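You operate a simulated robot arm through the tools that you are given. There is no shell and no other tool.

You are at the controls of a simulated robot arm. One attempt, no reset.

TASK
Pour the green cup through the funnel into the pipe below.
Fine: open the purple lever and the teal funnel lever for it, close both after and put the cup back. Set down upright: green cup.

It is judged by the outcome, as a careful person would: the job done as asked, and still so three seconds after it is handed in. It fails if anything else is knocked over, pushed out of place, dropped, spilled or broken.

THE ROBOT
A 6-joint arm with a fingered hand, fixed in place. Base frame: the origin is at the foot of the arm, x ahead of it, y to its left, z up. Lengths are in mm, angles in degrees, forces in N, time in s.
It reaches about 1346 mm from its shoulder. Its first joint turns from -149.0 to 149.0 degrees. Payload 3.5 kg.
Tool frame: the origin (TCP) lies between the finger pads and is the grasp point; the fingertips stand 26 mm ahead of it; z points along the fingers, y is the line along which they close. The gripper opens to 132 mm. The gripper's body begins 73 mm behind the TCP. The gripper is a hand of 4 fingers: y runs from the thumb to the fingers, the wrist lies at [0, 0, -234] in the tool frame, and closing takes about 1.5 s.
Orientation is that of the tool frame in the base frame, as a unit quaternion [x, y, z, w]. With the fingers straight down and closing along the base's y, the tool's x points along the base's -x, its y along +y and its z along -z.

THE INTERFACE
- The arm moves only by the tool move_arm. Its argument "increments" is a list of rows, each a list of 6 numbers: the shift along the tool's x, y, z in units of 25 mm (1.0 is 25 mm), then the turn, a rotation vector about the tool's x, y, z in units of 8 degrees (1.0 is 8 degrees). In form: [[tx, ty, tz, ax, ay, az], ...]. A call has 1 to 20 rows; each row shifts and turns the commanded pose from where the row before left it, along the tool's axes as they then stand. "gripper" is the closure, from 0 (fully open) to 1 (shut), set as the call begins (left out, the last holds). A call with a number of a shift or a turn outside -1 to 1 is refused whole. Rows are played at 5 a second. More than 50 mm and 8.6 degrees between two rows, or a gripper value outside its range, and nothing of the call is played. Where a pose cannot be reached the arm comes as near as it can. A force on the tool above 90 N (or 10 N above the force at the start of the call, whichever is more), or a blocked arm, ends the call early, and 0.2 s more pass. The fingers move at their own pace (about 72 mm/s each) and stop on an object; they squeeze with about 28 N. The grip force told is the motor's: it shows also when the fingers shut on nothing. Time passes only in rows, and 0.2 s behind the last, so rows that do not move let the fingers close. It gives the time, the measured TCP pose, the force on the tool (base axes), the opening and the grip force at its end, in the units of the frame above (readings bear some noise), with the torque about the TCP (base axes, N m) and any sound that the robot's microphone picked up.
- Cameras (640 x 400 px; columns grow to the right, rows downward): "scene" is fixed at [227, -493.1, 1289.8]; the picture's right is [-0.63, -0.78, 0.00], its down [-0.56, 0.46, -0.69] and it looks along [0.54, -0.43, -0.72] (base axes); focal length 233 px, centre (320, 200). "wrist" rides on the gripper at [68, 2, -97] in the tool frame; the picture's right is [-0.03, 1.00, 0.00], its down [-0.82, -0.02, -0.58] and it looks along [-0.58, -0.02, 0.82] (tool axes); focal length 270 px, centre (320, 200). There is no depth. A picture from a camera that has moved, and an enlarged one, comes with that camera's place and axes in the base frame and with its lens. The place of the scene camera against the robot may be out by one fixed shift of up to 25 mm in any direction.
- get_image(camera): a new picture of that camera. The clock stands still meanwhile.
- move_column(by): slides the trunk up (or, below 0, down) by that many mm; the arm rides with it, the base frame stays. It gives what a move gives, with no picture.
- move_fingers(finger1, finger2, finger3, thumb_bend): sets how far each is bent, from 0 (flat) to 100 (curled in); at 30 the hand is open as for a grip, at 70 the pads meet at the TCP. One left out holds its place. A second passes; each finger stops where it meets its share of the squeeze, and holds until it gets a number again. A gripper value or a shape takes the hand back. It gives what a move gives, with no picture; readings hold the bend of each and the force on the fingers (four entries, about 0 where the hand has none), thumb and palm.
- preshape(shape): the hand has 4 fingers and takes this shape, open, in about a second: jaw (thumb against the fingers, like two jaws); tri (thumb and two fingers); tip (a fingertip pinch); poke (one finger out to press); point (the index stretched); flat (the hand flat); cup (the hand cupped); fist (a fist). The gripper value then closes the fingers along that shape, each until it touches; the sizes above hold for jaw. It gives what a move gives, with no picture.
- inspect(camera, box): a new picture of the part [left, top, right, bottom] of that camera's present view, enlarged. The clock stands still meanwhile.
- finish_job(): hands the job in; it is judged then, once.

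Nothing tells you positions but the pictures and the camera data. Unless the task says otherwise, let go and move clear before handing in.

The tools are called after ">>>" as a command line: name --pt "numbers of a row" for each row, then --argument value for the rest, lists and objects as JSON in quotes. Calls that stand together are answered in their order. move_arm: Moves the arm, as the interface text tells. Its arguments: {"type":"object","properties":{"increments":{"type":"array"},"gripper":{"type":"number"}},"required":["increments"]} The other tools are called the same way: move_column (by) slides the trunk up or down; preshape (shape) gives the hand a shape; move_fingers (finger1, finger2, finger3, thumb_bend) moves the fingers one by one; get_image (camera) takes a picture; inspect (camera, box) takes an enlarged picture of a part of a camera's view; finish_job () hands the job in.

At the start:

```text
time: 0.0
eef_pos: [679.7, -688.8, 1049.9]
tcp_rot: [0.0, 1.0, 0.0, 0.0]
contact_force: [-0.1, 0.5, 0.7]
moment: [0.01, -0.03, 0.01]
width: 132.0
grasp_force: 0.0
shape: jaw
bend: [30.0, 30.0, 30.0, 30.0]
finger forces: [0.0, 0.0, 0.0, 0.1, 0.0, 0.0]
trunk travel left (down, up): [-949.0, 21.0]
```

scene: 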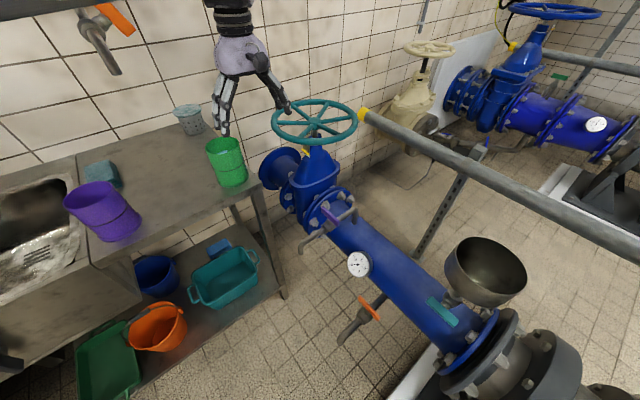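
wrist: 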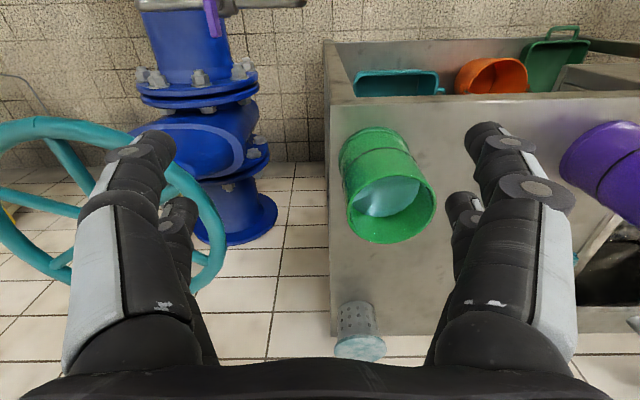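

I see a bench with a green cup (containing liquid), a purple cup, and a blue pipe with a funnel, a teal lever near it, and a purple lever near the valve. First I'll look closer at each thing before moving.

>>> inspect --camera "scene" --box '[400, 220, 560, 360]'

>>> inspect --camera "scene" --box '[270, 170, 430, 350]'

>>> inspect --camera "scene" --box '[170, 90, 290, 200]'

>>> inspect --camera "wrist" --box '[320, 80, 480, 260]'

>>> inspect --camera "wrist" --box '[100, 0, 320, 140]'

```text
2.86 times, centred on (480, 290) of scene
camera zoom: at [227.0, -493.1, 1289.8], right [-0.63, -0.78, 0.0], down [-0.56, 0.46, -0.69], along [0.54, -0.43, -0.72], focal length 666 px, centre (-137, -57)
```

zoom: 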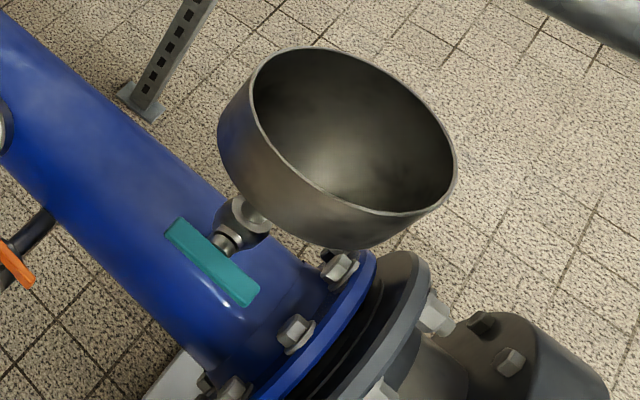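

```text
2.22 times, centred on (350, 260) of scene
camera zoom: at [227.0, -493.1, 1289.8], right [-0.63, -0.78, 0.0], down [-0.56, 0.46, -0.69], along [0.54, -0.43, -0.72], focal length 518 px, centre (253, 67)
```

zoom: 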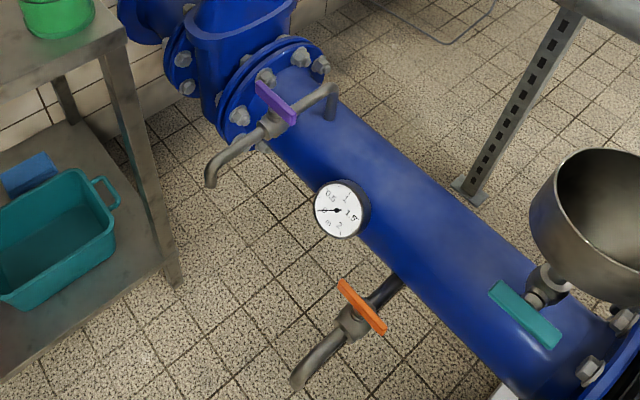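

```text
3.64 times, centred on (230, 145) of scene
camera zoom: at [227.0, -493.1, 1289.8], right [-0.63, -0.78, 0.0], down [-0.56, 0.46, -0.69], along [0.54, -0.43, -0.72], focal length 847 px, centre (647, 400)
```

zoom: 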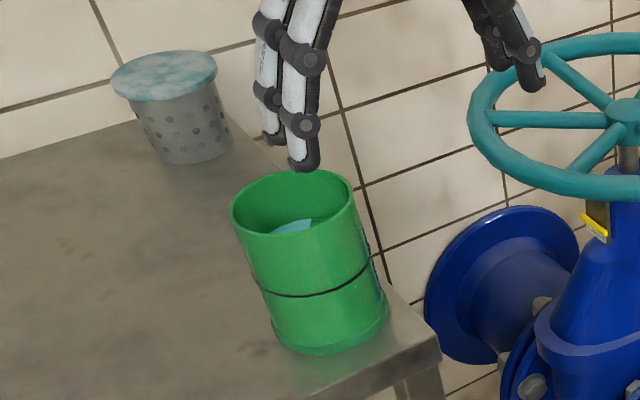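

```text
2.22 times, centred on (400, 170) of wrist
camera zoom: at [612.5, -686.9, 1146.0], right [0.03, 1.0, 0.0], down [0.82, -0.02, 0.58], along [0.58, -0.02, -0.82], focal length 601 px, centre (142, 267)
```

zoom: 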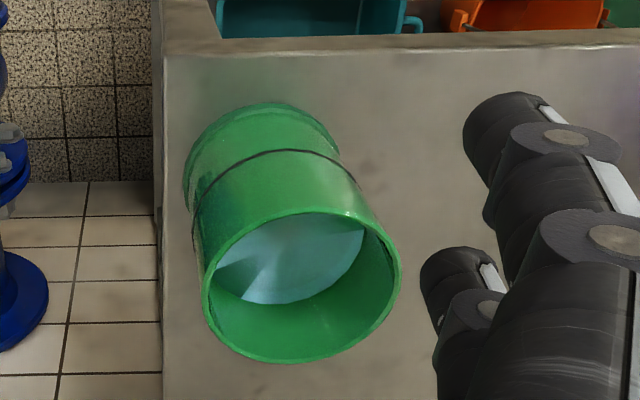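

```text
2.86 times, centred on (210, 70) of wrist
camera zoom: at [612.5, -686.9, 1146.0], right [0.03, 1.0, 0.0], down [0.82, -0.02, 0.58], along [0.58, -0.02, -0.82], focal length 772 px, centre (634, 571)
```

zoom: 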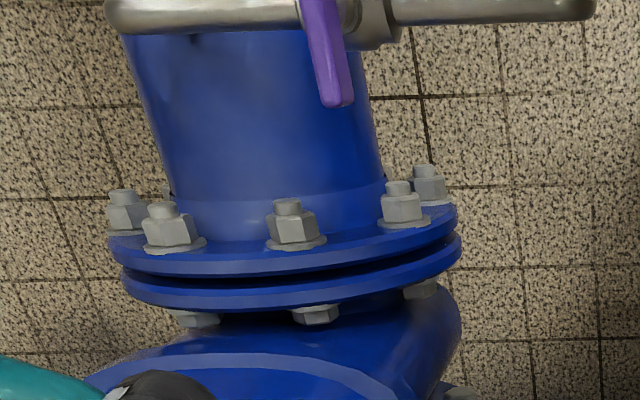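

The wheel valve stands near (740,-880), the purple lever near (640,-830,710), the funnel and teal lever lower right near x≈190. I'll move the hand back and turn it so that the wrist camera looks at the pipe.

>>> move_arm --pt "1 0.3 0 0 0 0" --pt "1 0.3 0 0 0 0" --pt "1 0.3 0 0 0 0" --pt "1 0.3 0 0 0 0" --pt "1 0.3 0 0 0 0" --pt "1 0.3 0 0 0 0" --pt "1 0.3 0 0 0 0" --pt "1 0.3 0 0 0 0" --pt "1 0.3 0 0 0 0" --pt "1 0.3 0 0 0 0" --pt "1 0.3 0 0 0 0" --pt "0 0 0 0 0 1" --pt "0 0 0 0 0 1" --pt "0 0 0 0 0 1" --pt "0 0 0 0 0 1" --pt "0 0 0 0 0 1" --pt "0 0 0 0 0 1" --pt "0 0 0 0 0 1" --pt "0 0 0 0 0 1"

>>> get_image --camera "wrist"

>>> get_image --camera "scene"

```text
time: 4.0
eef_pos: [406.5, -606.7, 1050.4]
tcp_rot: [0.532, 0.847, -0.001, 0.0]
contact_force: [-0.7, 0.1, -0.8]
moment: [0.0, 0.02, 0.01]
width: 131.9
grasp_force: 0.0
shape: jaw
bend: [30.0, 30.0, 30.0, 30.0]
finger forces: [0.0, 0.1, 0.0, 0.1, 0.0, 0.0]
trunk travel left (down, up): [-949.0, 21.0]
```

```text
taken
camera wrist: at [377.4, -543.6, 1146.0], right [0.91, 0.41, 0.0], down [0.34, -0.74, 0.58], along [0.24, -0.53, -0.82], focal length 270 px, centre (320, 200)
```

wrist: 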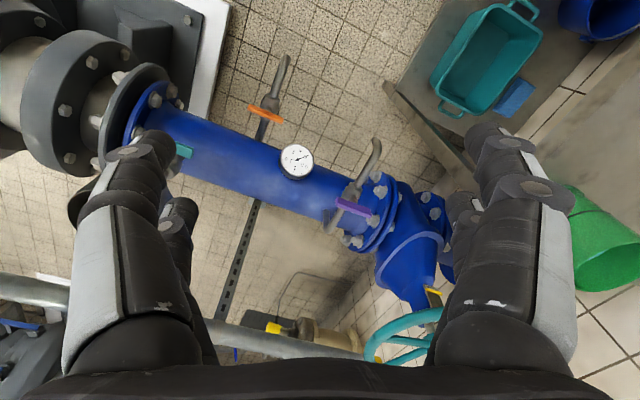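

```text
taken
```

scene: 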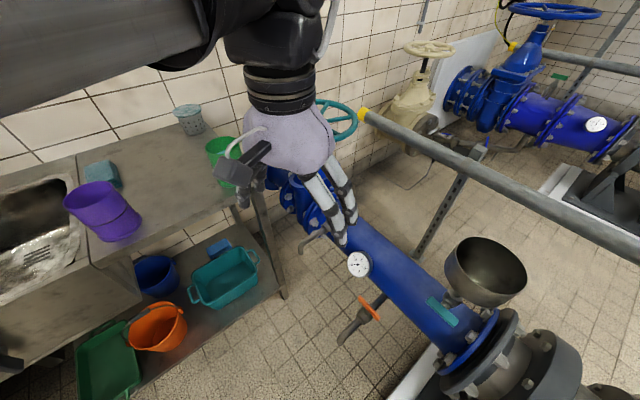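

The wrist view shows the pipe with purple lever, gauge and orange tap; the funnel is hidden behind the thumb. I'll zoom on the purple lever, then move toward the funnel for a second viewpoint.

>>> inspect --camera "wrist" --box '[300, 120, 460, 260]'

>>> inspect --camera "wrist" --box '[60, 90, 220, 240]'

>>> move_arm --pt "0 0 0 0 0 1" --pt "0 0 0 0 0 1" --pt "0 0 0 0 0 1" --pt "0 0 0 0 0 0.25" --pt "0 -1 0 0 0 0" --pt "0 -1 0 0 0 0" --pt "0 -1 0 0 0 0" --pt "0 -1 0 0 0 0" --pt "0 -1 0 0 0 0" --pt "0 -1 0 0 0 0"

>>> get_image --camera "wrist"

```text
2.86 times, centred on (380, 190) of wrist
camera zoom: at [377.4, -543.6, 1146.0], right [0.91, 0.41, 0.0], down [0.34, -0.74, 0.58], along [0.24, -0.53, -0.82], focal length 772 px, centre (149, 229)
```

zoom: 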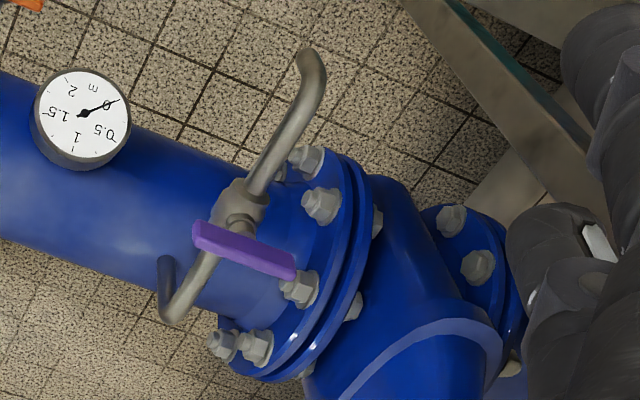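

```text
2.67 times, centred on (140, 165) of wrist
camera zoom: at [377.4, -543.6, 1146.0], right [0.91, 0.41, 0.0], down [0.34, -0.74, 0.58], along [0.24, -0.53, -0.82], focal length 721 px, centre (800, 293)
```

zoom: 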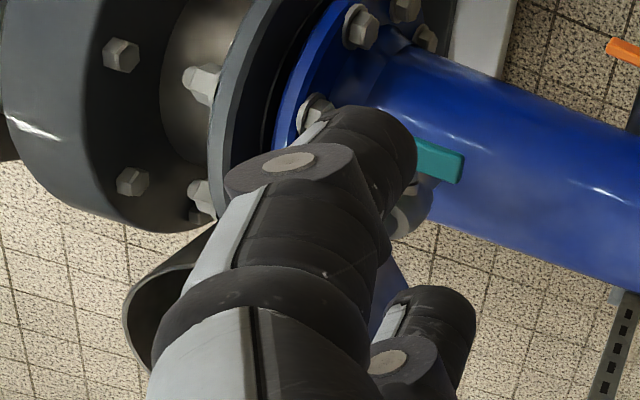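

```text
time: 6.2
eef_pos: [255.2, -604.8, 1050.6]
tcp_rot: [0.707, 0.707, 0.0, 0.0]
contact_force: [-0.7, 0.2, -0.6]
moment: [0.02, 0.04, -0.04]
width: 132.1
grasp_force: 0.0
shape: jaw
bend: [30.0, 30.0, 30.0, 30.0]
finger forces: [0.0, 0.0, 0.0, 0.0, 0.0, 0.0]
trunk travel left (down, up): [-949.0, 21.0]
```

```text
taken
camera wrist: at [257.8, -535.5, 1146.1], right [1.0, -0.03, 0.0], down [-0.02, -0.82, 0.58], along [-0.01, -0.58, -0.82], focal length 270 px, centre (320, 200)
```

wrist: 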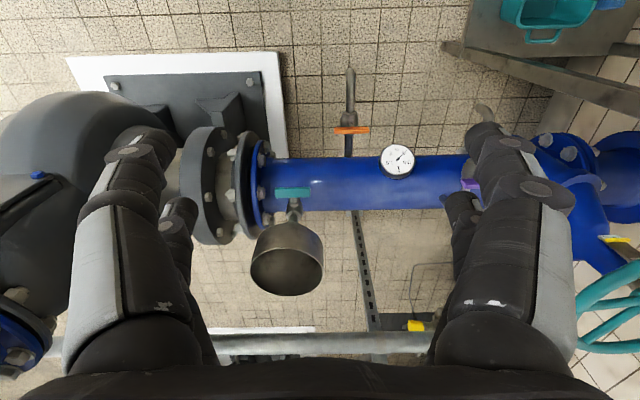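

The pipe runs along x, with funnel and teal lever now clear of the fingers. I'll zoom in on them.

>>> inspect --camera "wrist" --box '[230, 150, 350, 310]'

>>> inspect --camera "wrist" --box '[260, 170, 330, 220]'

>>> get_image --camera "scene"

```text
2.50 times, centred on (290, 230) of wrist
camera zoom: at [257.8, -535.5, 1146.1], right [1.0, -0.03, 0.0], down [-0.02, -0.82, 0.58], along [-0.01, -0.58, -0.82], focal length 676 px, centre (395, 125)
```

zoom: 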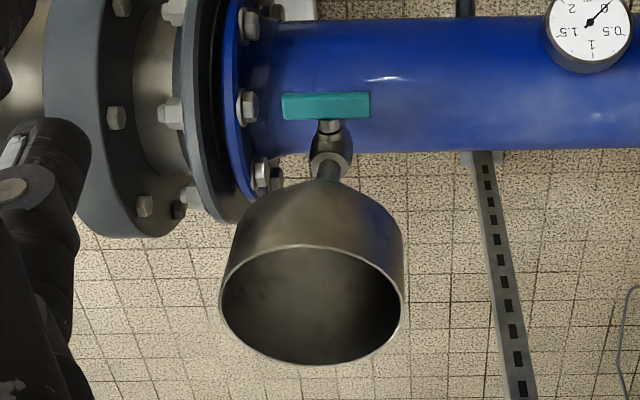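

```text
8.00 times, centred on (295, 195) of wrist
camera zoom: at [257.8, -535.5, 1146.1], right [1.0, -0.03, 0.0], down [-0.02, -0.82, 0.58], along [-0.01, -0.58, -0.82], focal length 2162 px, centre (520, 240)
```

zoom: 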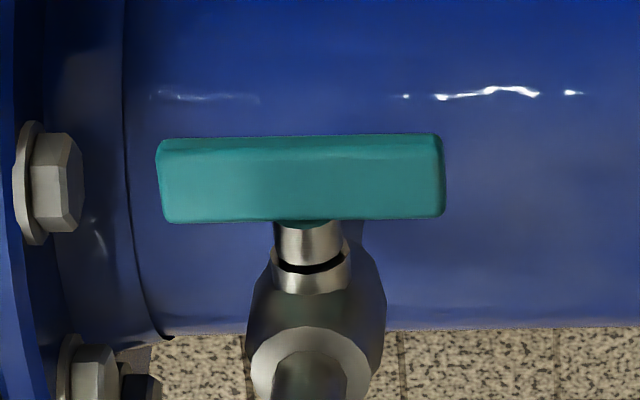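

```text
taken
```

scene: 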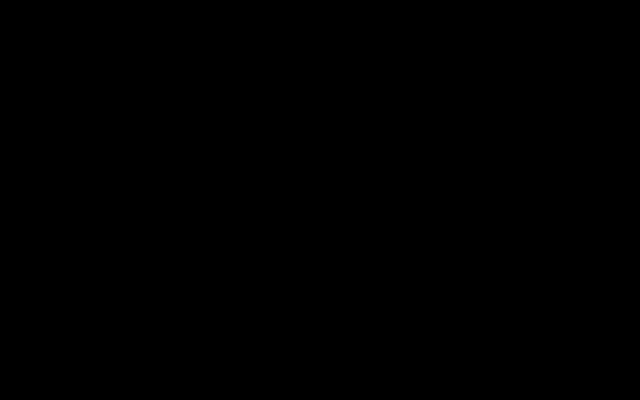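

The teal handle is a horizontal T-handle on the +y side of the vertical funnel stem (closed, across the flow); the purple one is a T-handle on top of a horizontal tap, also across. Next I test the wrist's roll range here, well clear of everything, to plan the grips.

>>> move_arm --pt "0 0 0 0 0 1" --pt "0 0 0 0 0 1" --pt "0 0 0 0 0 1" --pt "0 0 0 0 0 1" --pt "0 0 0 0 0 1" --pt "0 0 0 0 0 1" --pt "0 0 0 0 0 1" --pt "0 0 0 0 0 1" --pt "0 0 0 0 0 1" --pt "0 0 0 0 0 1" --pt "0 0 0 0 0 1" --pt "0 0 0 0 0 0.25"

>>> get_image --camera "wrist"

```text
time: 8.8
eef_pos: [255.9, -606.9, 1048.9]
tcp_rot: [1.0, -0.002, 0.0, 0.0]
contact_force: [-0.8, 1.0, -0.9]
moment: [0.0, -0.02, 0.01]
width: 131.9
grasp_force: 0.0
shape: jaw
bend: [30.0, 30.0, 30.0, 30.0]
finger forces: [0.0, 0.1, 0.0, 0.0, 0.0, 0.1]
trunk travel left (down, up): [-949.0, 21.0]
```

```text
taken
camera wrist: at [324.3, -607.8, 1146.0], right [-0.03, -1.0, 0.0], down [-0.82, 0.02, 0.58], along [-0.58, 0.02, -0.82], focal length 270 px, centre (320, 200)
```

wrist: 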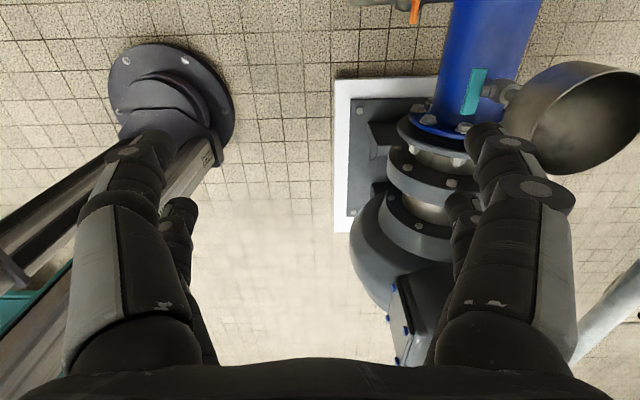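

>>> move_arm --pt "0 0 0 0 0 1" --pt "0 0 0 0 0 1" --pt "0 0 0 0 0 1" --pt "0 0 0 0 0 1" --pt "0 0 0 0 0 1" --pt "0 0 0 0 0 1" --pt "0 0 0 0 0 1" --pt "0 0 0 0 0 1" --pt "0 0 0 0 0 1" --pt "0 0 0 0 0 1" --pt "0 0 0 0 0 1" --pt "0 0 0 0 0 0.25"

>>> get_image --camera "wrist"

```text
time: 11.4
eef_pos: [256.7, -606.1, 1050.4]
tcp_rot: [-0.706, 0.708, 0.0, 0.0]
contact_force: [0.1, -0.8, -0.9]
moment: [-0.01, 0.03, 0.02]
width: 132.1
grasp_force: 0.1
shape: jaw
bend: [30.0, 30.0, 30.0, 30.0]
finger forces: [0.0, 0.0, 0.1, 0.0, 0.0, 0.1]
trunk travel left (down, up): [-949.0, 21.0]
```

```text
taken
camera wrist: at [254.3, -674.2, 1146.0], right [-1.0, 0.03, 0.0], down [0.02, 0.82, 0.58], along [0.02, 0.58, -0.82], focal length 270 px, centre (320, 200)
```

wrist: 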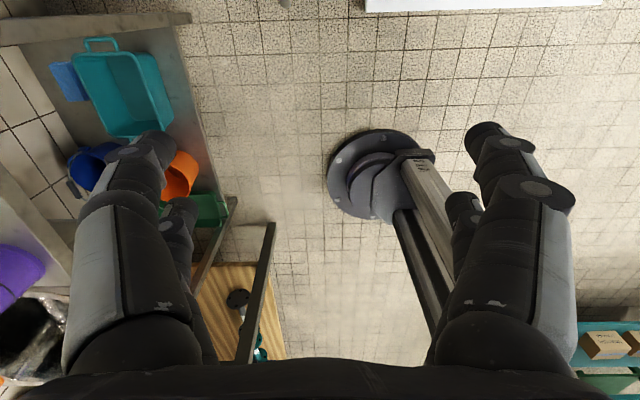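

The wrist rolls freely over at least 270°, so a camera-on-top posture is available. Now I go nearer to the purple lever with the hand tilted, camera above, to localise it and the wheel well.

>>> move_arm --pt "0.483 -0.985 0.492 0 0 0" --pt "0.483 -0.985 0.492 0 0 0" --pt "0.483 -0.985 0.492 0 0 0" --pt "0.483 -0.985 0.492 0 0 0" --pt "0.483 -0.985 0.492 0 0 0" --pt "0.483 -0.985 0.492 0 0 0" --pt "0.483 -0.985 0.492 0 0 0" --pt "0.483 -0.985 0.492 0 0 0" --pt "0.483 -0.985 0.492 0 0 0" --pt "0.483 -0.985 0.492 0 0 0" --pt "0.483 -0.985 0.492 0 0 0" --pt "0.483 -0.985 0.492 0 0 0" --pt "0.483 -0.985 0.492 0 0 0" --pt "0 0 0 0 0 -0.925" --pt "0 0 0 0 0 -0.925" --pt "0 0 0 0 0 -0.925" --pt "0 0 0 0 0 -0.925" --pt "0 0 0 0 0 -0.925"

>>> move_arm --pt "0 0 0 0 0.9375 0" --pt "0 0 0 0 0.9375 0" --pt "0 0 0 0 0.9375 0" --pt "0 0 0 0 0.9375 0" --pt "0 0 0 0 0.9375 0" --pt "0 0 0 0 0.9375 0" --pt "0 0 0 0 0.9375 0" --pt "0 0 0 0 0.9375 0"

>>> get_image --camera "wrist"

>>> get_image --camera "scene"

```text
time: 15.2
eef_pos: [575.9, -764.1, 1049.8]
tcp_rot: [0.895, -0.445, 0.0, 0.0]
contact_force: [-0.3, 0.2, 0.3]
moment: [-0.01, 0.02, -0.03]
width: 131.8
grasp_force: 0.1
shape: jaw
bend: [30.0, 30.0, 30.0, 30.0]
finger forces: [0.1, 0.1, 0.0, 0.0, 0.0, 0.0]
out of reach, approached as far as the arm can: row 1, 2, 3, 4, 5, 6, 7, 8, 9, 10, 11, 12, 13
trunk travel left (down, up): [-949.0, 21.0]
```

```text
time: 17.0
eef_pos: [574.8, -765.2, 1167.5]
tcp_rot: [0.774, -0.387, 0.448, 0.225]
contact_force: [0.6, 0.4, 0.1]
moment: [0.02, -0.01, 0.01]
width: 131.9
grasp_force: 0.1
shape: jaw
bend: [30.0, 30.0, 30.0, 30.0]
finger forces: [0.2, 0.0, 0.1, 0.0, 0.0, 0.0]
out of reach, approached as far as the arm can: row 2, 3, 4, 5, 6, 7, 8
trunk travel left (down, up): [-949.0, 21.0]
```

```text
taken
camera wrist: at [544.1, -725.0, 1274.1], right [-0.81, -0.59, -0.02], down [-0.53, 0.74, -0.42], along [0.26, -0.33, -0.91], focal length 270 px, centre (320, 200)
```

wrist: 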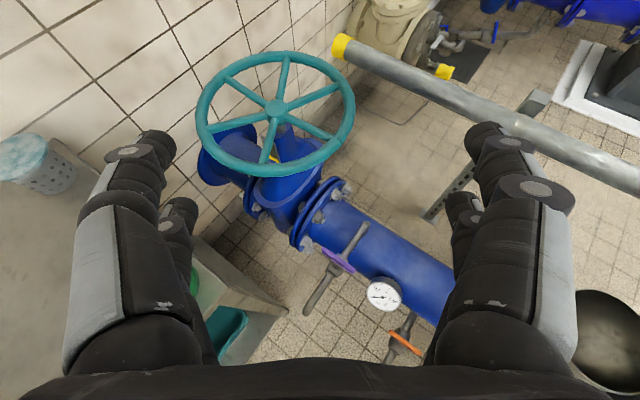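

```text
taken
```

scene: 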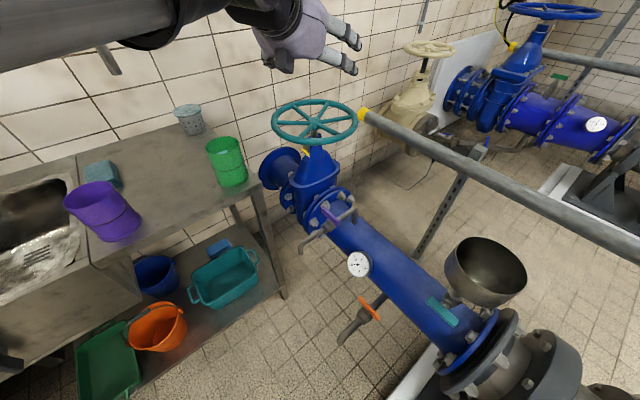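

The wheel, tap, gauge and funnel are visible, but the arm cannot get lower at this trunk height (the wrist stays at z≈1284). I'll lower the trunk so that the hand comes down to lever height.

>>> move_column --by -280

>>> get_image --camera "wrist"

>>> get_image --camera "scene"

```text
time: 19.8
eef_pos: [575.3, -764.4, 887.2]
tcp_rot: [0.775, -0.387, 0.447, 0.223]
contact_force: [-0.8, 0.5, 0.7]
moment: [-0.02, -0.02, 0.0]
width: 131.9
grasp_force: 0.0
shape: jaw
bend: [30.0, 30.0, 30.0, 30.0]
finger forces: [0.0, 0.1, 0.1, 0.0, 0.0, 0.0]
trunk travel left (down, up): [-669.0, 301.0]
```

```text
taken
camera wrist: at [544.4, -725.4, 993.6], right [-0.81, -0.59, -0.02], down [-0.53, 0.74, -0.42], along [0.26, -0.32, -0.91], focal length 270 px, centre (320, 200)
```

wrist: 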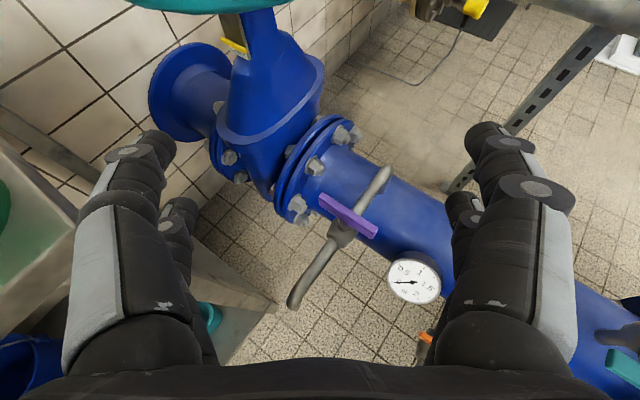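

```text
taken
```

scene: 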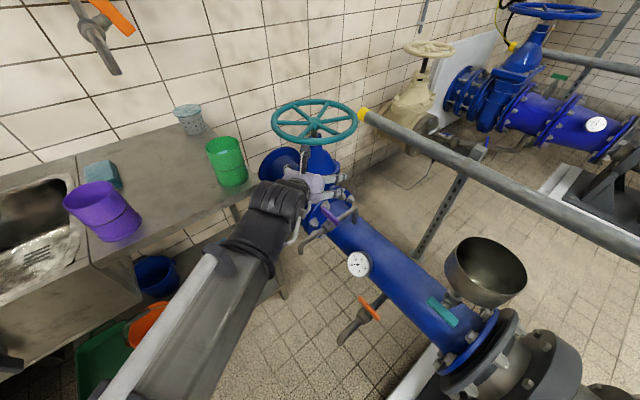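

>>> inspect --camera "wrist" --box '[270, 120, 430, 320]'

>>> inspect --camera "wrist" --box '[310, 170, 390, 260]'

>>> inspect --camera "scene" --box '[290, 180, 390, 280]'

```text
2.00 times, centred on (350, 220) of wrist
camera zoom: at [544.4, -725.4, 993.6], right [-0.81, -0.59, -0.02], down [-0.53, 0.74, -0.42], along [0.26, -0.32, -0.91], focal length 541 px, centre (260, 160)
```

zoom: 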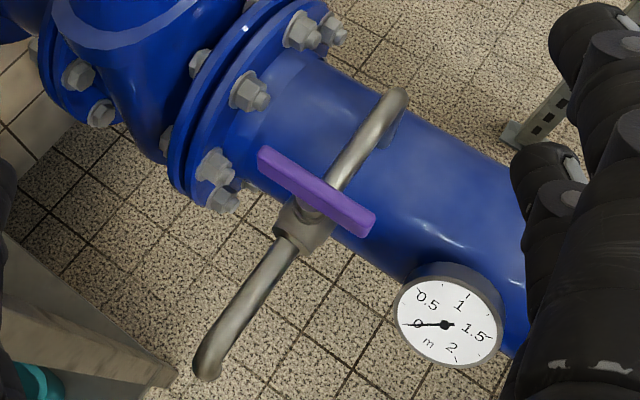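

```text
4.44 times, centred on (350, 215) of wrist
camera zoom: at [544.4, -725.4, 993.6], right [-0.81, -0.59, -0.02], down [-0.53, 0.74, -0.42], along [0.26, -0.32, -0.91], focal length 1201 px, centre (187, 133)
```

zoom: 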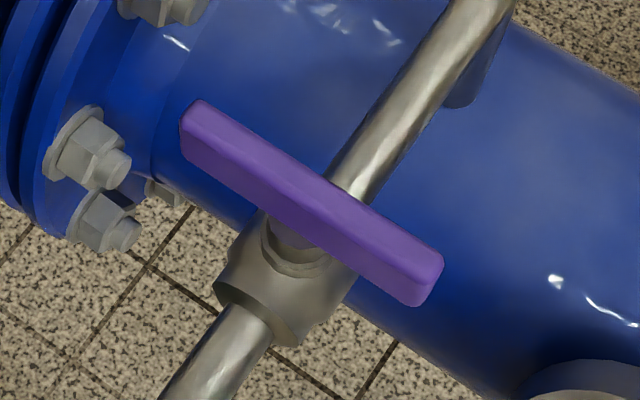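

```text
4.00 times, centred on (340, 230) of scene
camera zoom: at [227.0, -493.1, 1289.8], right [-0.63, -0.78, 0.0], down [-0.56, 0.46, -0.69], along [0.54, -0.43, -0.72], focal length 932 px, centre (240, 80)
```

zoom: 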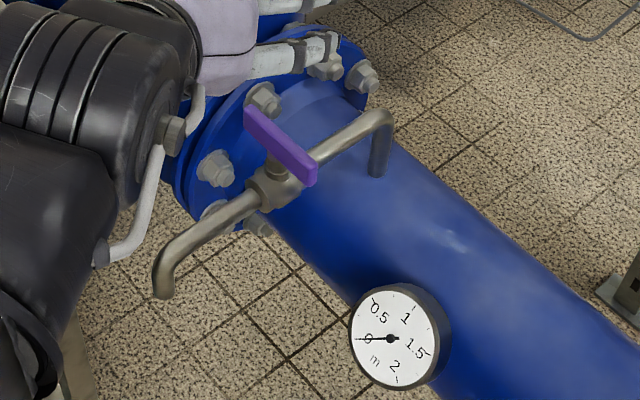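

I now place the purple handle's centre at about (594,-838,680), lying along x (80 mm long), and the funnel rim around (187,-946,800) with the teal handle near (183,-906,583). I test with a small upward move whether the arm itself can change height, or only the trunk.

>>> move_arm --pt "0.866 0 -0.5 0 0 0" --pt "0.866 0 -0.5 0 0 0"

>>> move_arm --pt "-0.866 0 0.5 0 0 0" --pt "-0.866 0 0.5 0 0 0" --pt "-0.866 0 0.5 0 0 0" --pt "-0.866 0 0.5 0 0 0"

```text
time: 20.4
eef_pos: [575.6, -765.8, 887.2]
tcp_rot: [0.776, -0.386, 0.447, 0.222]
contact_force: [0.0, -0.8, 0.0]
moment: [-0.02, -0.04, -0.01]
width: 131.9
grasp_force: 0.1
shape: jaw
bend: [30.0, 30.0, 30.0, 30.0]
finger forces: [0.0, 0.0, 0.1, 0.1, 0.0, 0.0]
out of reach, approached as far as the arm can: row 1, 2
trunk travel left (down, up): [-669.0, 301.0]
```

```text
time: 21.4
eef_pos: [576.1, -766.2, 887.7]
tcp_rot: [0.776, -0.386, 0.447, 0.222]
contact_force: [-0.1, 0.1, -0.8]
moment: [-0.01, 0.0, -0.01]
width: 131.7
grasp_force: 0.1
shape: jaw
bend: [30.0, 30.0, 30.0, 30.0]
finger forces: [0.1, 0.0, 0.1, 0.1, 0.0, 0.0]
out of reach, approached as far as the arm can: row 1, 2, 3, 4
trunk travel left (down, up): [-669.0, 301.0]
```

Height is set only by the trunk (the wrist height rides with it), so I'll use move_column for z. I'll level the hand and lower the trunk for a flatter look at the purple tap, to fix its height.

>>> move_arm --pt "0 0 0 0 0.94 0" --pt "0 0 0 0 0.94 0" --pt "0 0 0 0 0.94 0" --pt "0 0 0 0 0.93 0"

>>> move_column --by -150

>>> get_image --camera "wrist"

>>> get_image --camera "scene"

```text
time: 22.4
eef_pos: [577.8, -763.5, 992.0]
tcp_rot: [0.65, -0.321, 0.617, 0.305]
contact_force: [-0.1, -0.9, 0.4]
moment: [0.0, 0.03, 0.01]
width: 131.6
grasp_force: 0.0
shape: jaw
bend: [30.0, 30.0, 30.0, 30.0]
finger forces: [0.0, 0.0, 0.0, 0.0, 0.0, 0.0]
out of reach, approached as far as the arm can: row 1, 2, 3, 4
trunk travel left (down, up): [-669.0, 301.0]
```

```text
time: 24.2
eef_pos: [578.3, -763.8, 842.2]
tcp_rot: [0.65, -0.321, 0.617, 0.305]
contact_force: [0.6, 0.9, 0.5]
moment: [0.01, 0.0, 0.01]
width: 131.7
grasp_force: 0.1
shape: jaw
bend: [30.0, 30.0, 30.0, 30.0]
finger forces: [0.0, 0.0, 0.0, 0.0, 0.1, 0.0]
trunk travel left (down, up): [-519.0, 451.0]
```

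```text
taken
camera wrist: at [520.0, -690.2, 914.1], right [-0.79, -0.61, -0.03], down [-0.36, 0.5, -0.78], along [0.49, -0.61, -0.62], focal length 270 px, centre (320, 200)
```

wrist: 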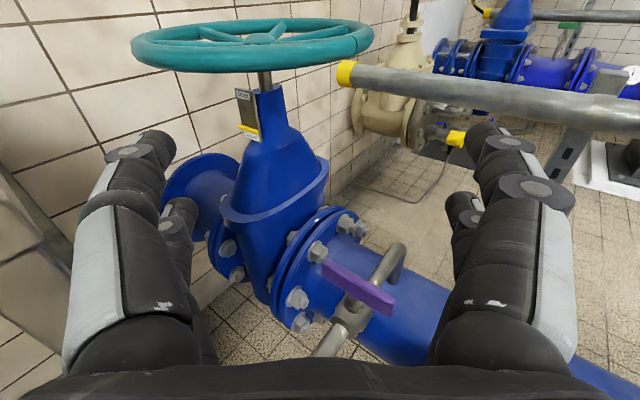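

```text
taken
```

scene: 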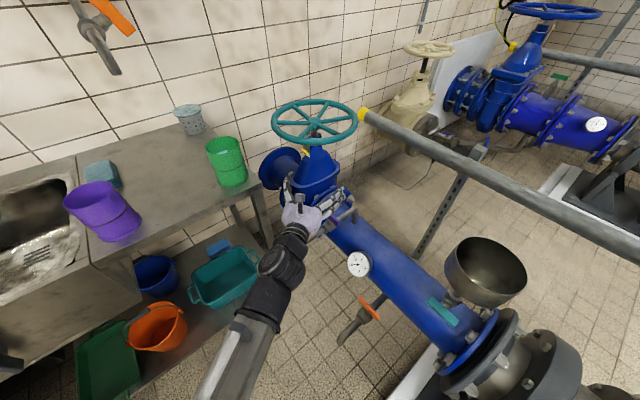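

>>> inspect --camera "wrist" --box '[290, 220, 430, 360]'

```text
2.86 times, centred on (360, 290) of wrist
camera zoom: at [520.0, -690.2, 914.1], right [-0.79, -0.61, -0.03], down [-0.36, 0.5, -0.78], along [0.49, -0.61, -0.62], focal length 772 px, centre (206, -57)
```

zoom: 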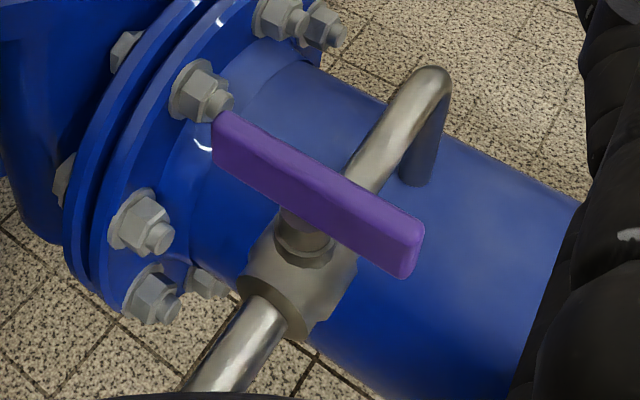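

The handle is now fixed better: centre about (600,-850,652), lying along x, with the tap tube beneath it at z≈611. I'll raise the trunk, turn the hand straight down with its closing direction along y, and move over the handle.

>>> move_column --by 170

>>> move_arm --pt "0 0 0 0 -0.9875 0" --pt "0 0 0 0 -0.9875 0" --pt "0 0 0 0 -0.9875 0" --pt "0 0 0 0 -0.9875 0" --pt "0 0 0 0 -0.9875 0" --pt "0 0 0 0 -0.9875 0" --pt "0 0 0 0 -0.9875 0" --pt "0 0 0 0 -0.9875 0" --pt "0 0 0 0 -0.9875 0" --pt "0 0 0 0 -0.9875 0" --pt "0 0 0 0 -0.9875 0"

```text
time: 26.1
eef_pos: [578.8, -764.1, 1011.5]
tcp_rot: [0.651, -0.321, 0.617, 0.304]
contact_force: [0.5, -0.8, 0.9]
moment: [0.01, -0.02, -0.01]
width: 132.0
grasp_force: 0.1
shape: jaw
bend: [30.0, 30.0, 30.0, 30.0]
finger forces: [0.1, 0.1, 0.0, 0.0, 0.0, 0.0]
trunk travel left (down, up): [-689.0, 281.0]
```

```text
time: 28.5
eef_pos: [579.0, -762.9, 790.0]
tcp_rot: [0.897, -0.442, -0.001, -0.001]
contact_force: [0.3, 0.3, 0.6]
moment: [0.0, -0.01, -0.01]
width: 131.9
grasp_force: 0.2
shape: jaw
bend: [30.0, 30.0, 30.0, 30.0]
finger forces: [0.0, 0.1, 0.0, 0.1, 0.0, 0.0]
out of reach, approached as far as the arm can: row 1, 2, 3, 4, 5, 6, 7, 8, 9, 10
trunk travel left (down, up): [-689.0, 281.0]
```

>>> move_arm --pt "0 0 0 0 0 -0.9375" --pt "0 0 0 0 0 -0.9375" --pt "0 0 0 0 0 -0.9375" --pt "0 0 0 0 0 -0.9375" --pt "0 0 0 0 0 -0.9375" --pt "0 0 0 0 0 -0.9375" --pt "0 0 0 0 0 -0.9375" --pt "0.21 0.87 0 0 0 0" --pt "0.21 0.87 0 0 0 0" --pt "0.21 0.87 0 0 0 0" --pt "0.21 0.87 0 0 0 0"

>>> get_image --camera "wrist"

>>> get_image --camera "scene"

```text
time: 30.9
eef_pos: [599.2, -851.5, 790.0]
tcp_rot: [1.0, 0.0, 0.0, 0.001]
contact_force: [0.7, 0.0, 0.4]
moment: [-0.03, 0.02, -0.01]
width: 131.6
grasp_force: 0.1
shape: jaw
bend: [30.0, 30.0, 30.0, 30.0]
finger forces: [0.0, 0.0, 0.0, 0.1, 0.1, 0.1]
trunk travel left (down, up): [-689.0, 281.0]
```

```text
taken
camera wrist: at [668.3, -852.6, 886.1], right [-0.03, -1.0, 0.0], down [-0.82, 0.02, 0.58], along [-0.58, 0.01, -0.82], focal length 270 px, centre (320, 200)
```

wrist: 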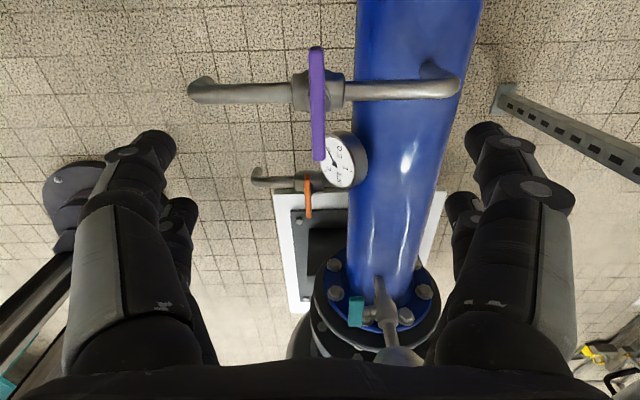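

```text
taken
```

scene: 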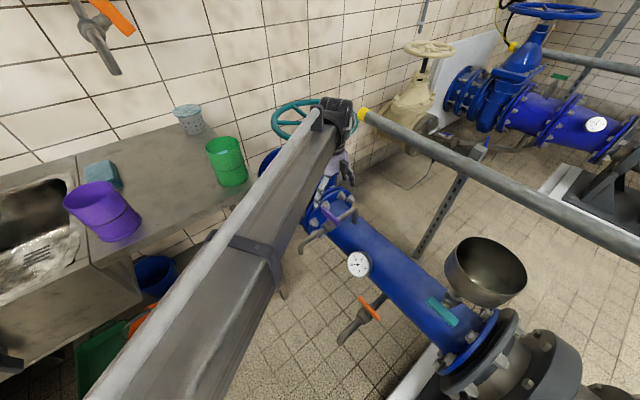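

The handle runs along x exactly beneath the hand, at y≈-849. I'll partly close the hand, then lower toward the handle and check.

>>> move_arm --pt "0 -0.08 0 0 0 0" --pt "0 0 0 0 0 0" --pt "0 0 0 0 0 0" --pt "0 0 0 0 0 0" --pt "0 0 0 0 0 0" --gripper 0.5

>>> move_column --by -80

>>> get_image --camera "wrist"

>>> get_image --camera "scene"

```text
time: 32.1
eef_pos: [600.4, -848.9, 790.3]
tcp_rot: [1.0, 0.0, 0.001, 0.001]
contact_force: [0.7, 0.7, 1.0]
moment: [0.02, 0.02, 0.01]
width: 66.7
grasp_force: 0.0
shape: jaw
bend: [73.0, 73.0, 73.0, 70.0]
finger forces: [0.0, 0.0, 0.1, 0.0, 0.1, 0.0]
trunk travel left (down, up): [-689.0, 281.0]
```

```text
time: 33.3
eef_pos: [600.4, -849.7, 711.1]
tcp_rot: [1.0, 0.0, 0.001, 0.0]
contact_force: [0.1, -0.2, 0.2]
moment: [0.0, 0.0, -0.03]
width: 66.6
grasp_force: 0.2
shape: jaw
bend: [73.0, 73.0, 73.0, 70.0]
finger forces: [0.0, 0.0, 0.0, 0.0, 0.1, 0.1]
trunk travel left (down, up): [-609.0, 361.0]
```

```text
taken
camera wrist: at [668.2, -849.9, 806.2], right [-0.03, -1.0, 0.0], down [-0.82, 0.02, 0.58], along [-0.58, 0.01, -0.82], focal length 270 px, centre (320, 200)
```

wrist: 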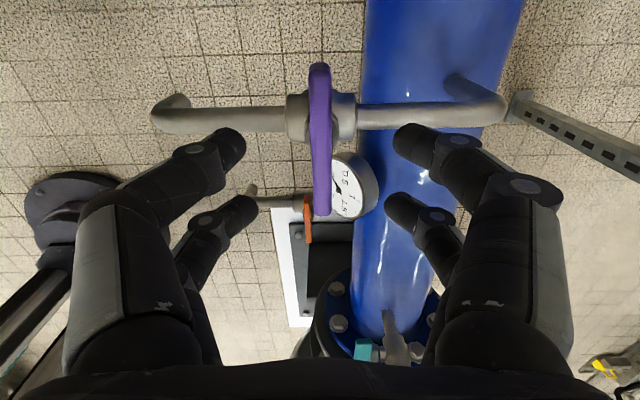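

```text
taken
```

scene: 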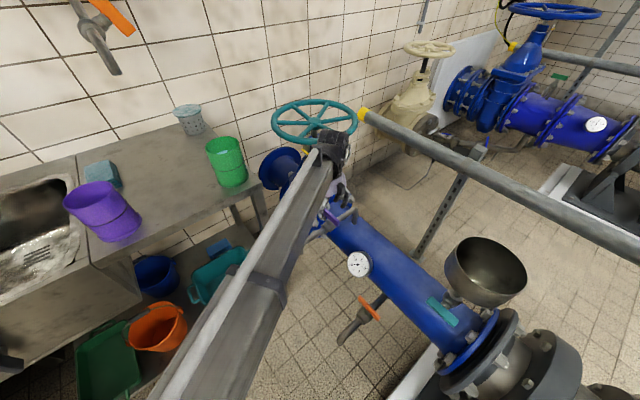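

>>> inspect --camera "scene" --box '[260, 80, 400, 240]'

>>> inspect --camera "wrist" --box '[200, 40, 440, 260]'

```text
2.50 times, centred on (330, 160) of scene
camera zoom: at [227.0, -493.1, 1289.8], right [-0.63, -0.78, 0.0], down [-0.56, 0.46, -0.69], along [0.54, -0.43, -0.72], focal length 583 px, centre (295, 300)
```

zoom: 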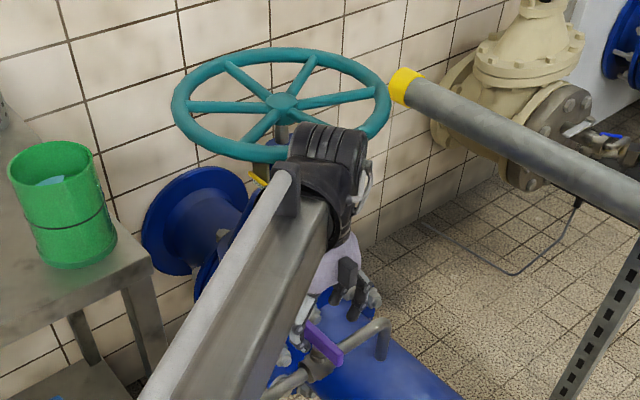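

```text
1.82 times, centred on (320, 150) of wrist
camera zoom: at [668.2, -849.9, 806.2], right [-0.03, -1.0, 0.0], down [-0.82, 0.02, 0.58], along [-0.58, 0.01, -0.82], focal length 491 px, centre (320, 291)
```

zoom: 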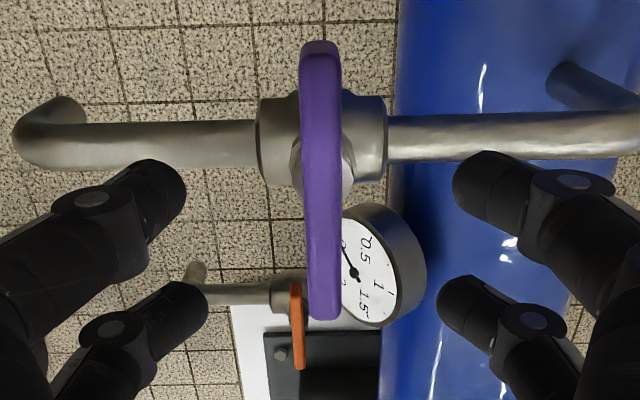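

The wheel rim is about 118 mm away from the tool axis at z≈893, so there is room. I lower until the fingertips straddle the handle, then close on it.

>>> move_column --by -40

>>> get_image --camera "wrist"

```text
time: 34.1
eef_pos: [599.8, -848.6, 669.8]
tcp_rot: [1.0, 0.0, 0.001, 0.0]
contact_force: [0.2, -1.3, 0.0]
moment: [-0.03, -0.02, 0.0]
width: 66.1
grasp_force: 0.0
shape: jaw
bend: [73.0, 73.0, 73.0, 70.0]
finger forces: [0.0, 0.0, 0.0, 0.1, 0.1, 0.0]
trunk travel left (down, up): [-569.0, 401.0]
```

```text
taken
camera wrist: at [668.2, -849.9, 766.1], right [-0.03, -1.0, 0.0], down [-0.82, 0.02, 0.58], along [-0.58, 0.01, -0.82], focal length 270 px, centre (320, 200)
```

wrist: 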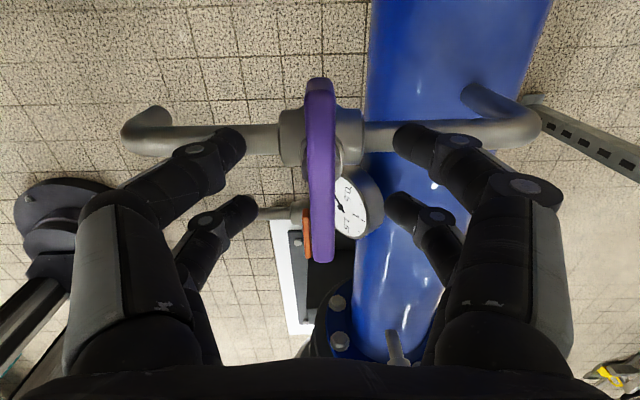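

>>> move_arm --pt "0 0 0 0 0 0" --pt "0 0 0 0 0 0" --pt "0 0 0 0 0 0" --pt "0 0 0 0 0 0" --pt "0 0 0 0 0 0" --pt "0 0 0 0 0 0" --gripper 1.0

>>> get_image --camera "wrist"

```text
time: 35.5
eef_pos: [600.0, -849.3, 668.6]
tcp_rot: [1.0, 0.0, 0.0, 0.0]
contact_force: [-0.8, 0.8, -4.6]
moment: [0.0, -0.04, 0.06]
width: 5.8
grasp_force: 27.7
shape: jaw
bend: [71.0, 71.0, 71.0, 70.0]
finger forces: [24.8, 24.7, 24.6, 0.0, 25.4, 0.0]
trunk travel left (down, up): [-569.0, 401.0]
```

```text
taken
camera wrist: at [668.4, -850.1, 765.6], right [-0.03, -1.0, 0.0], down [-0.82, 0.02, 0.58], along [-0.58, 0.01, -0.82], focal length 270 px, centre (320, 200)
```

wrist: 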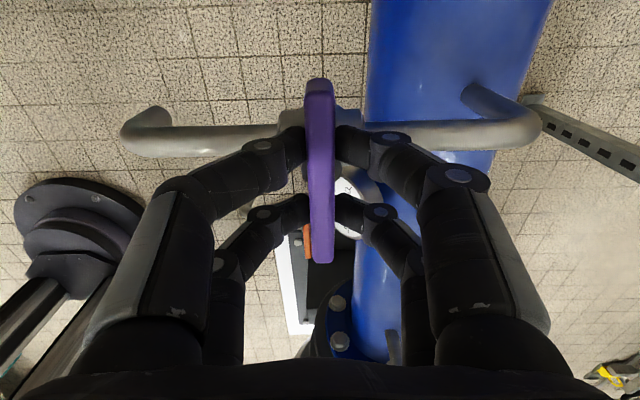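

The fingers hold the handle symmetrically about its pivot. I try a small counter-clockwise turn (seen from above) and watch the torque.

>>> move_arm --pt "0 0 0 0 0 -0.5" --pt "0 0 0 0 0 -0.5" --pt "0 0 0 0 0 -0.5"

>>> get_image --camera "wrist"

```text
time: 36.3
eef_pos: [599.8, -850.0, 668.8]
tcp_rot: [0.994, 0.106, 0.0, 0.0]
contact_force: [-2.4, 0.7, -4.9]
moment: [0.03, 0.04, -0.11]
width: 5.4
grasp_force: 28.3
shape: jaw
bend: [71.0, 71.0, 71.0, 70.0]
finger forces: [26.3, 24.6, 26.8, 0.0, 25.1, 0.0]
trunk travel left (down, up): [-569.0, 401.0]
```

```text
taken
camera wrist: at [667.2, -835.8, 765.6], right [0.18, -0.98, 0.0], down [-0.8, -0.15, 0.58], along [-0.57, -0.11, -0.82], focal length 270 px, centre (320, 200)
```

wrist: 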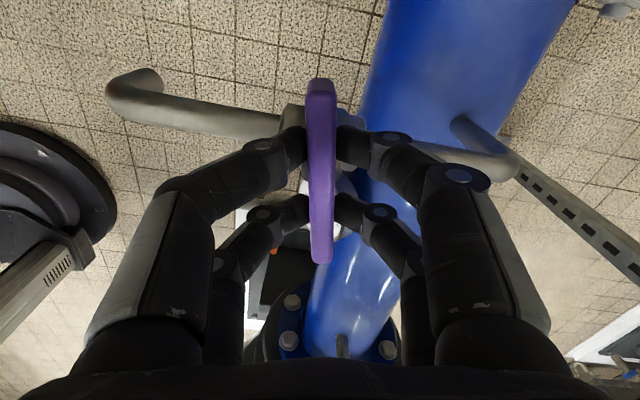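

It turns freely with the hand. I continue the turn to 90°.

>>> move_arm --pt "0 0 0 0 0 -0.7" --pt "0 0 0 0 0 -0.7" --pt "0 0 0 0 0 -0.7" --pt "0 0 0 0 0 -0.7" --pt "0 0 0 0 0 -0.7" --pt "0 0 0 0 0 -0.7" --pt "0 0 0 0 0 -0.7"

>>> move_arm --pt "0 0 0 0 0 -0.7" --pt "0 0 0 0 0 -0.7" --pt "0 0 0 0 0 -0.7" --pt "0 0 0 0 0 -0.7" --pt "0 0 0 0 0 -0.7" --pt "0 0 0 0 0 -0.7" --pt "0 0 0 0 0 -0.65"

>>> get_image --camera "wrist"

>>> get_image --camera "scene"

```text
time: 37.9
eef_pos: [598.5, -849.0, 669.6]
tcp_rot: [0.901, 0.433, 0.0, 0.001]
contact_force: [-1.1, 1.4, -5.4]
moment: [0.08, 0.05, -0.11]
width: 5.5
grasp_force: 27.4
shape: jaw
bend: [71.0, 71.0, 71.0, 70.0]
finger forces: [26.1, 24.7, 27.5, 0.1, 25.6, 0.1]
trunk travel left (down, up): [-569.0, 401.0]
```

```text
time: 39.5
eef_pos: [599.6, -849.3, 669.8]
tcp_rot: [0.707, 0.707, 0.0, 0.0]
contact_force: [-8.6, 0.6, -5.7]
moment: [0.01, 0.16, -0.12]
width: 5.5
grasp_force: 28.3
shape: jaw
bend: [71.0, 71.0, 71.0, 70.0]
finger forces: [24.7, 23.9, 29.7, 0.0, 27.5, 0.1]
trunk travel left (down, up): [-569.0, 401.0]
```

```text
taken
camera wrist: at [601.1, -780.6, 765.7], right [1.0, -0.02, 0.0], down [-0.02, -0.82, 0.58], along [-0.01, -0.58, -0.82], focal length 270 px, centre (320, 200)
```

wrist: 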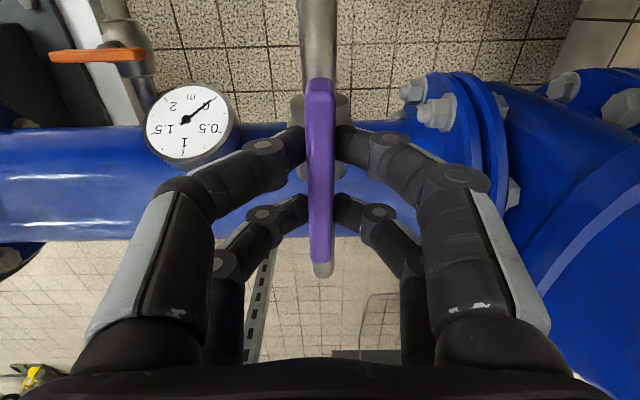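

```text
taken
```

scene: 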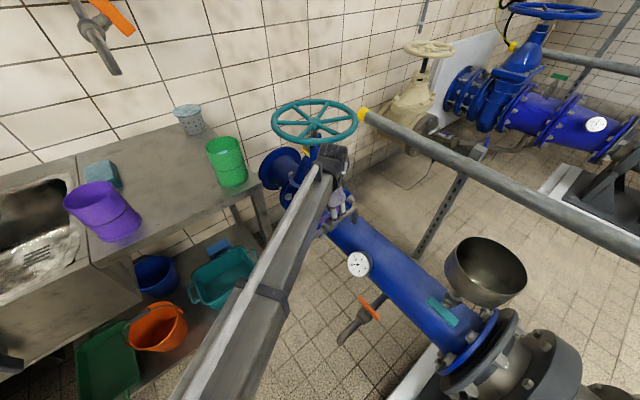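

The purple handle is now in line with its tap (open). I open the fingers and raise the hand clear.

>>> move_arm --pt "0 0 0 0 0 0" --pt "0 0 0 0 0 0" --pt "0 0 0 0 0 0" --pt "0 0 0 0 0 0" --gripper 0.5

>>> move_column --by 120

>>> get_image --camera "wrist"

```text
time: 40.5
eef_pos: [599.2, -849.6, 669.2]
tcp_rot: [0.707, 0.708, 0.001, 0.001]
contact_force: [0.8, 0.1, 0.5]
moment: [-0.01, -0.02, 0.01]
width: 65.3
grasp_force: 0.1
shape: jaw
bend: [73.0, 73.0, 73.0, 70.0]
finger forces: [0.0, 0.0, 0.0, 0.1, 0.1, 0.0]
trunk travel left (down, up): [-569.0, 401.0]
```

```text
time: 42.0
eef_pos: [599.7, -849.3, 789.5]
tcp_rot: [0.707, 0.707, 0.0, 0.001]
contact_force: [0.0, -0.1, 0.2]
moment: [-0.01, 0.01, 0.0]
width: 65.5
grasp_force: 0.0
shape: jaw
bend: [73.0, 73.0, 73.0, 70.0]
finger forces: [0.0, 0.0, 0.0, 0.0, 0.0, 0.0]
trunk travel left (down, up): [-689.0, 281.0]
```

```text
taken
camera wrist: at [601.9, -780.3, 885.9], right [1.0, -0.03, 0.0], down [-0.02, -0.82, 0.58], along [-0.01, -0.58, -0.82], focal length 270 px, centre (320, 200)
```

wrist: 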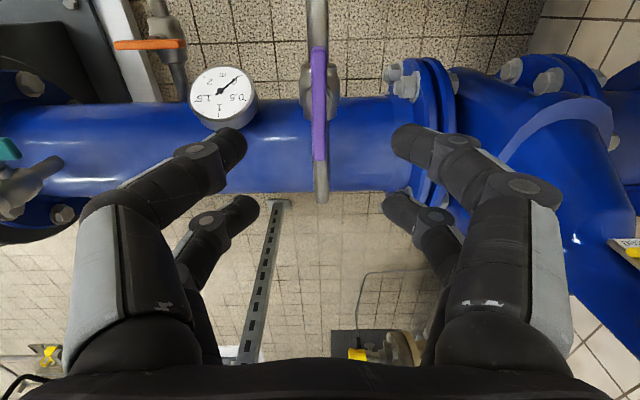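

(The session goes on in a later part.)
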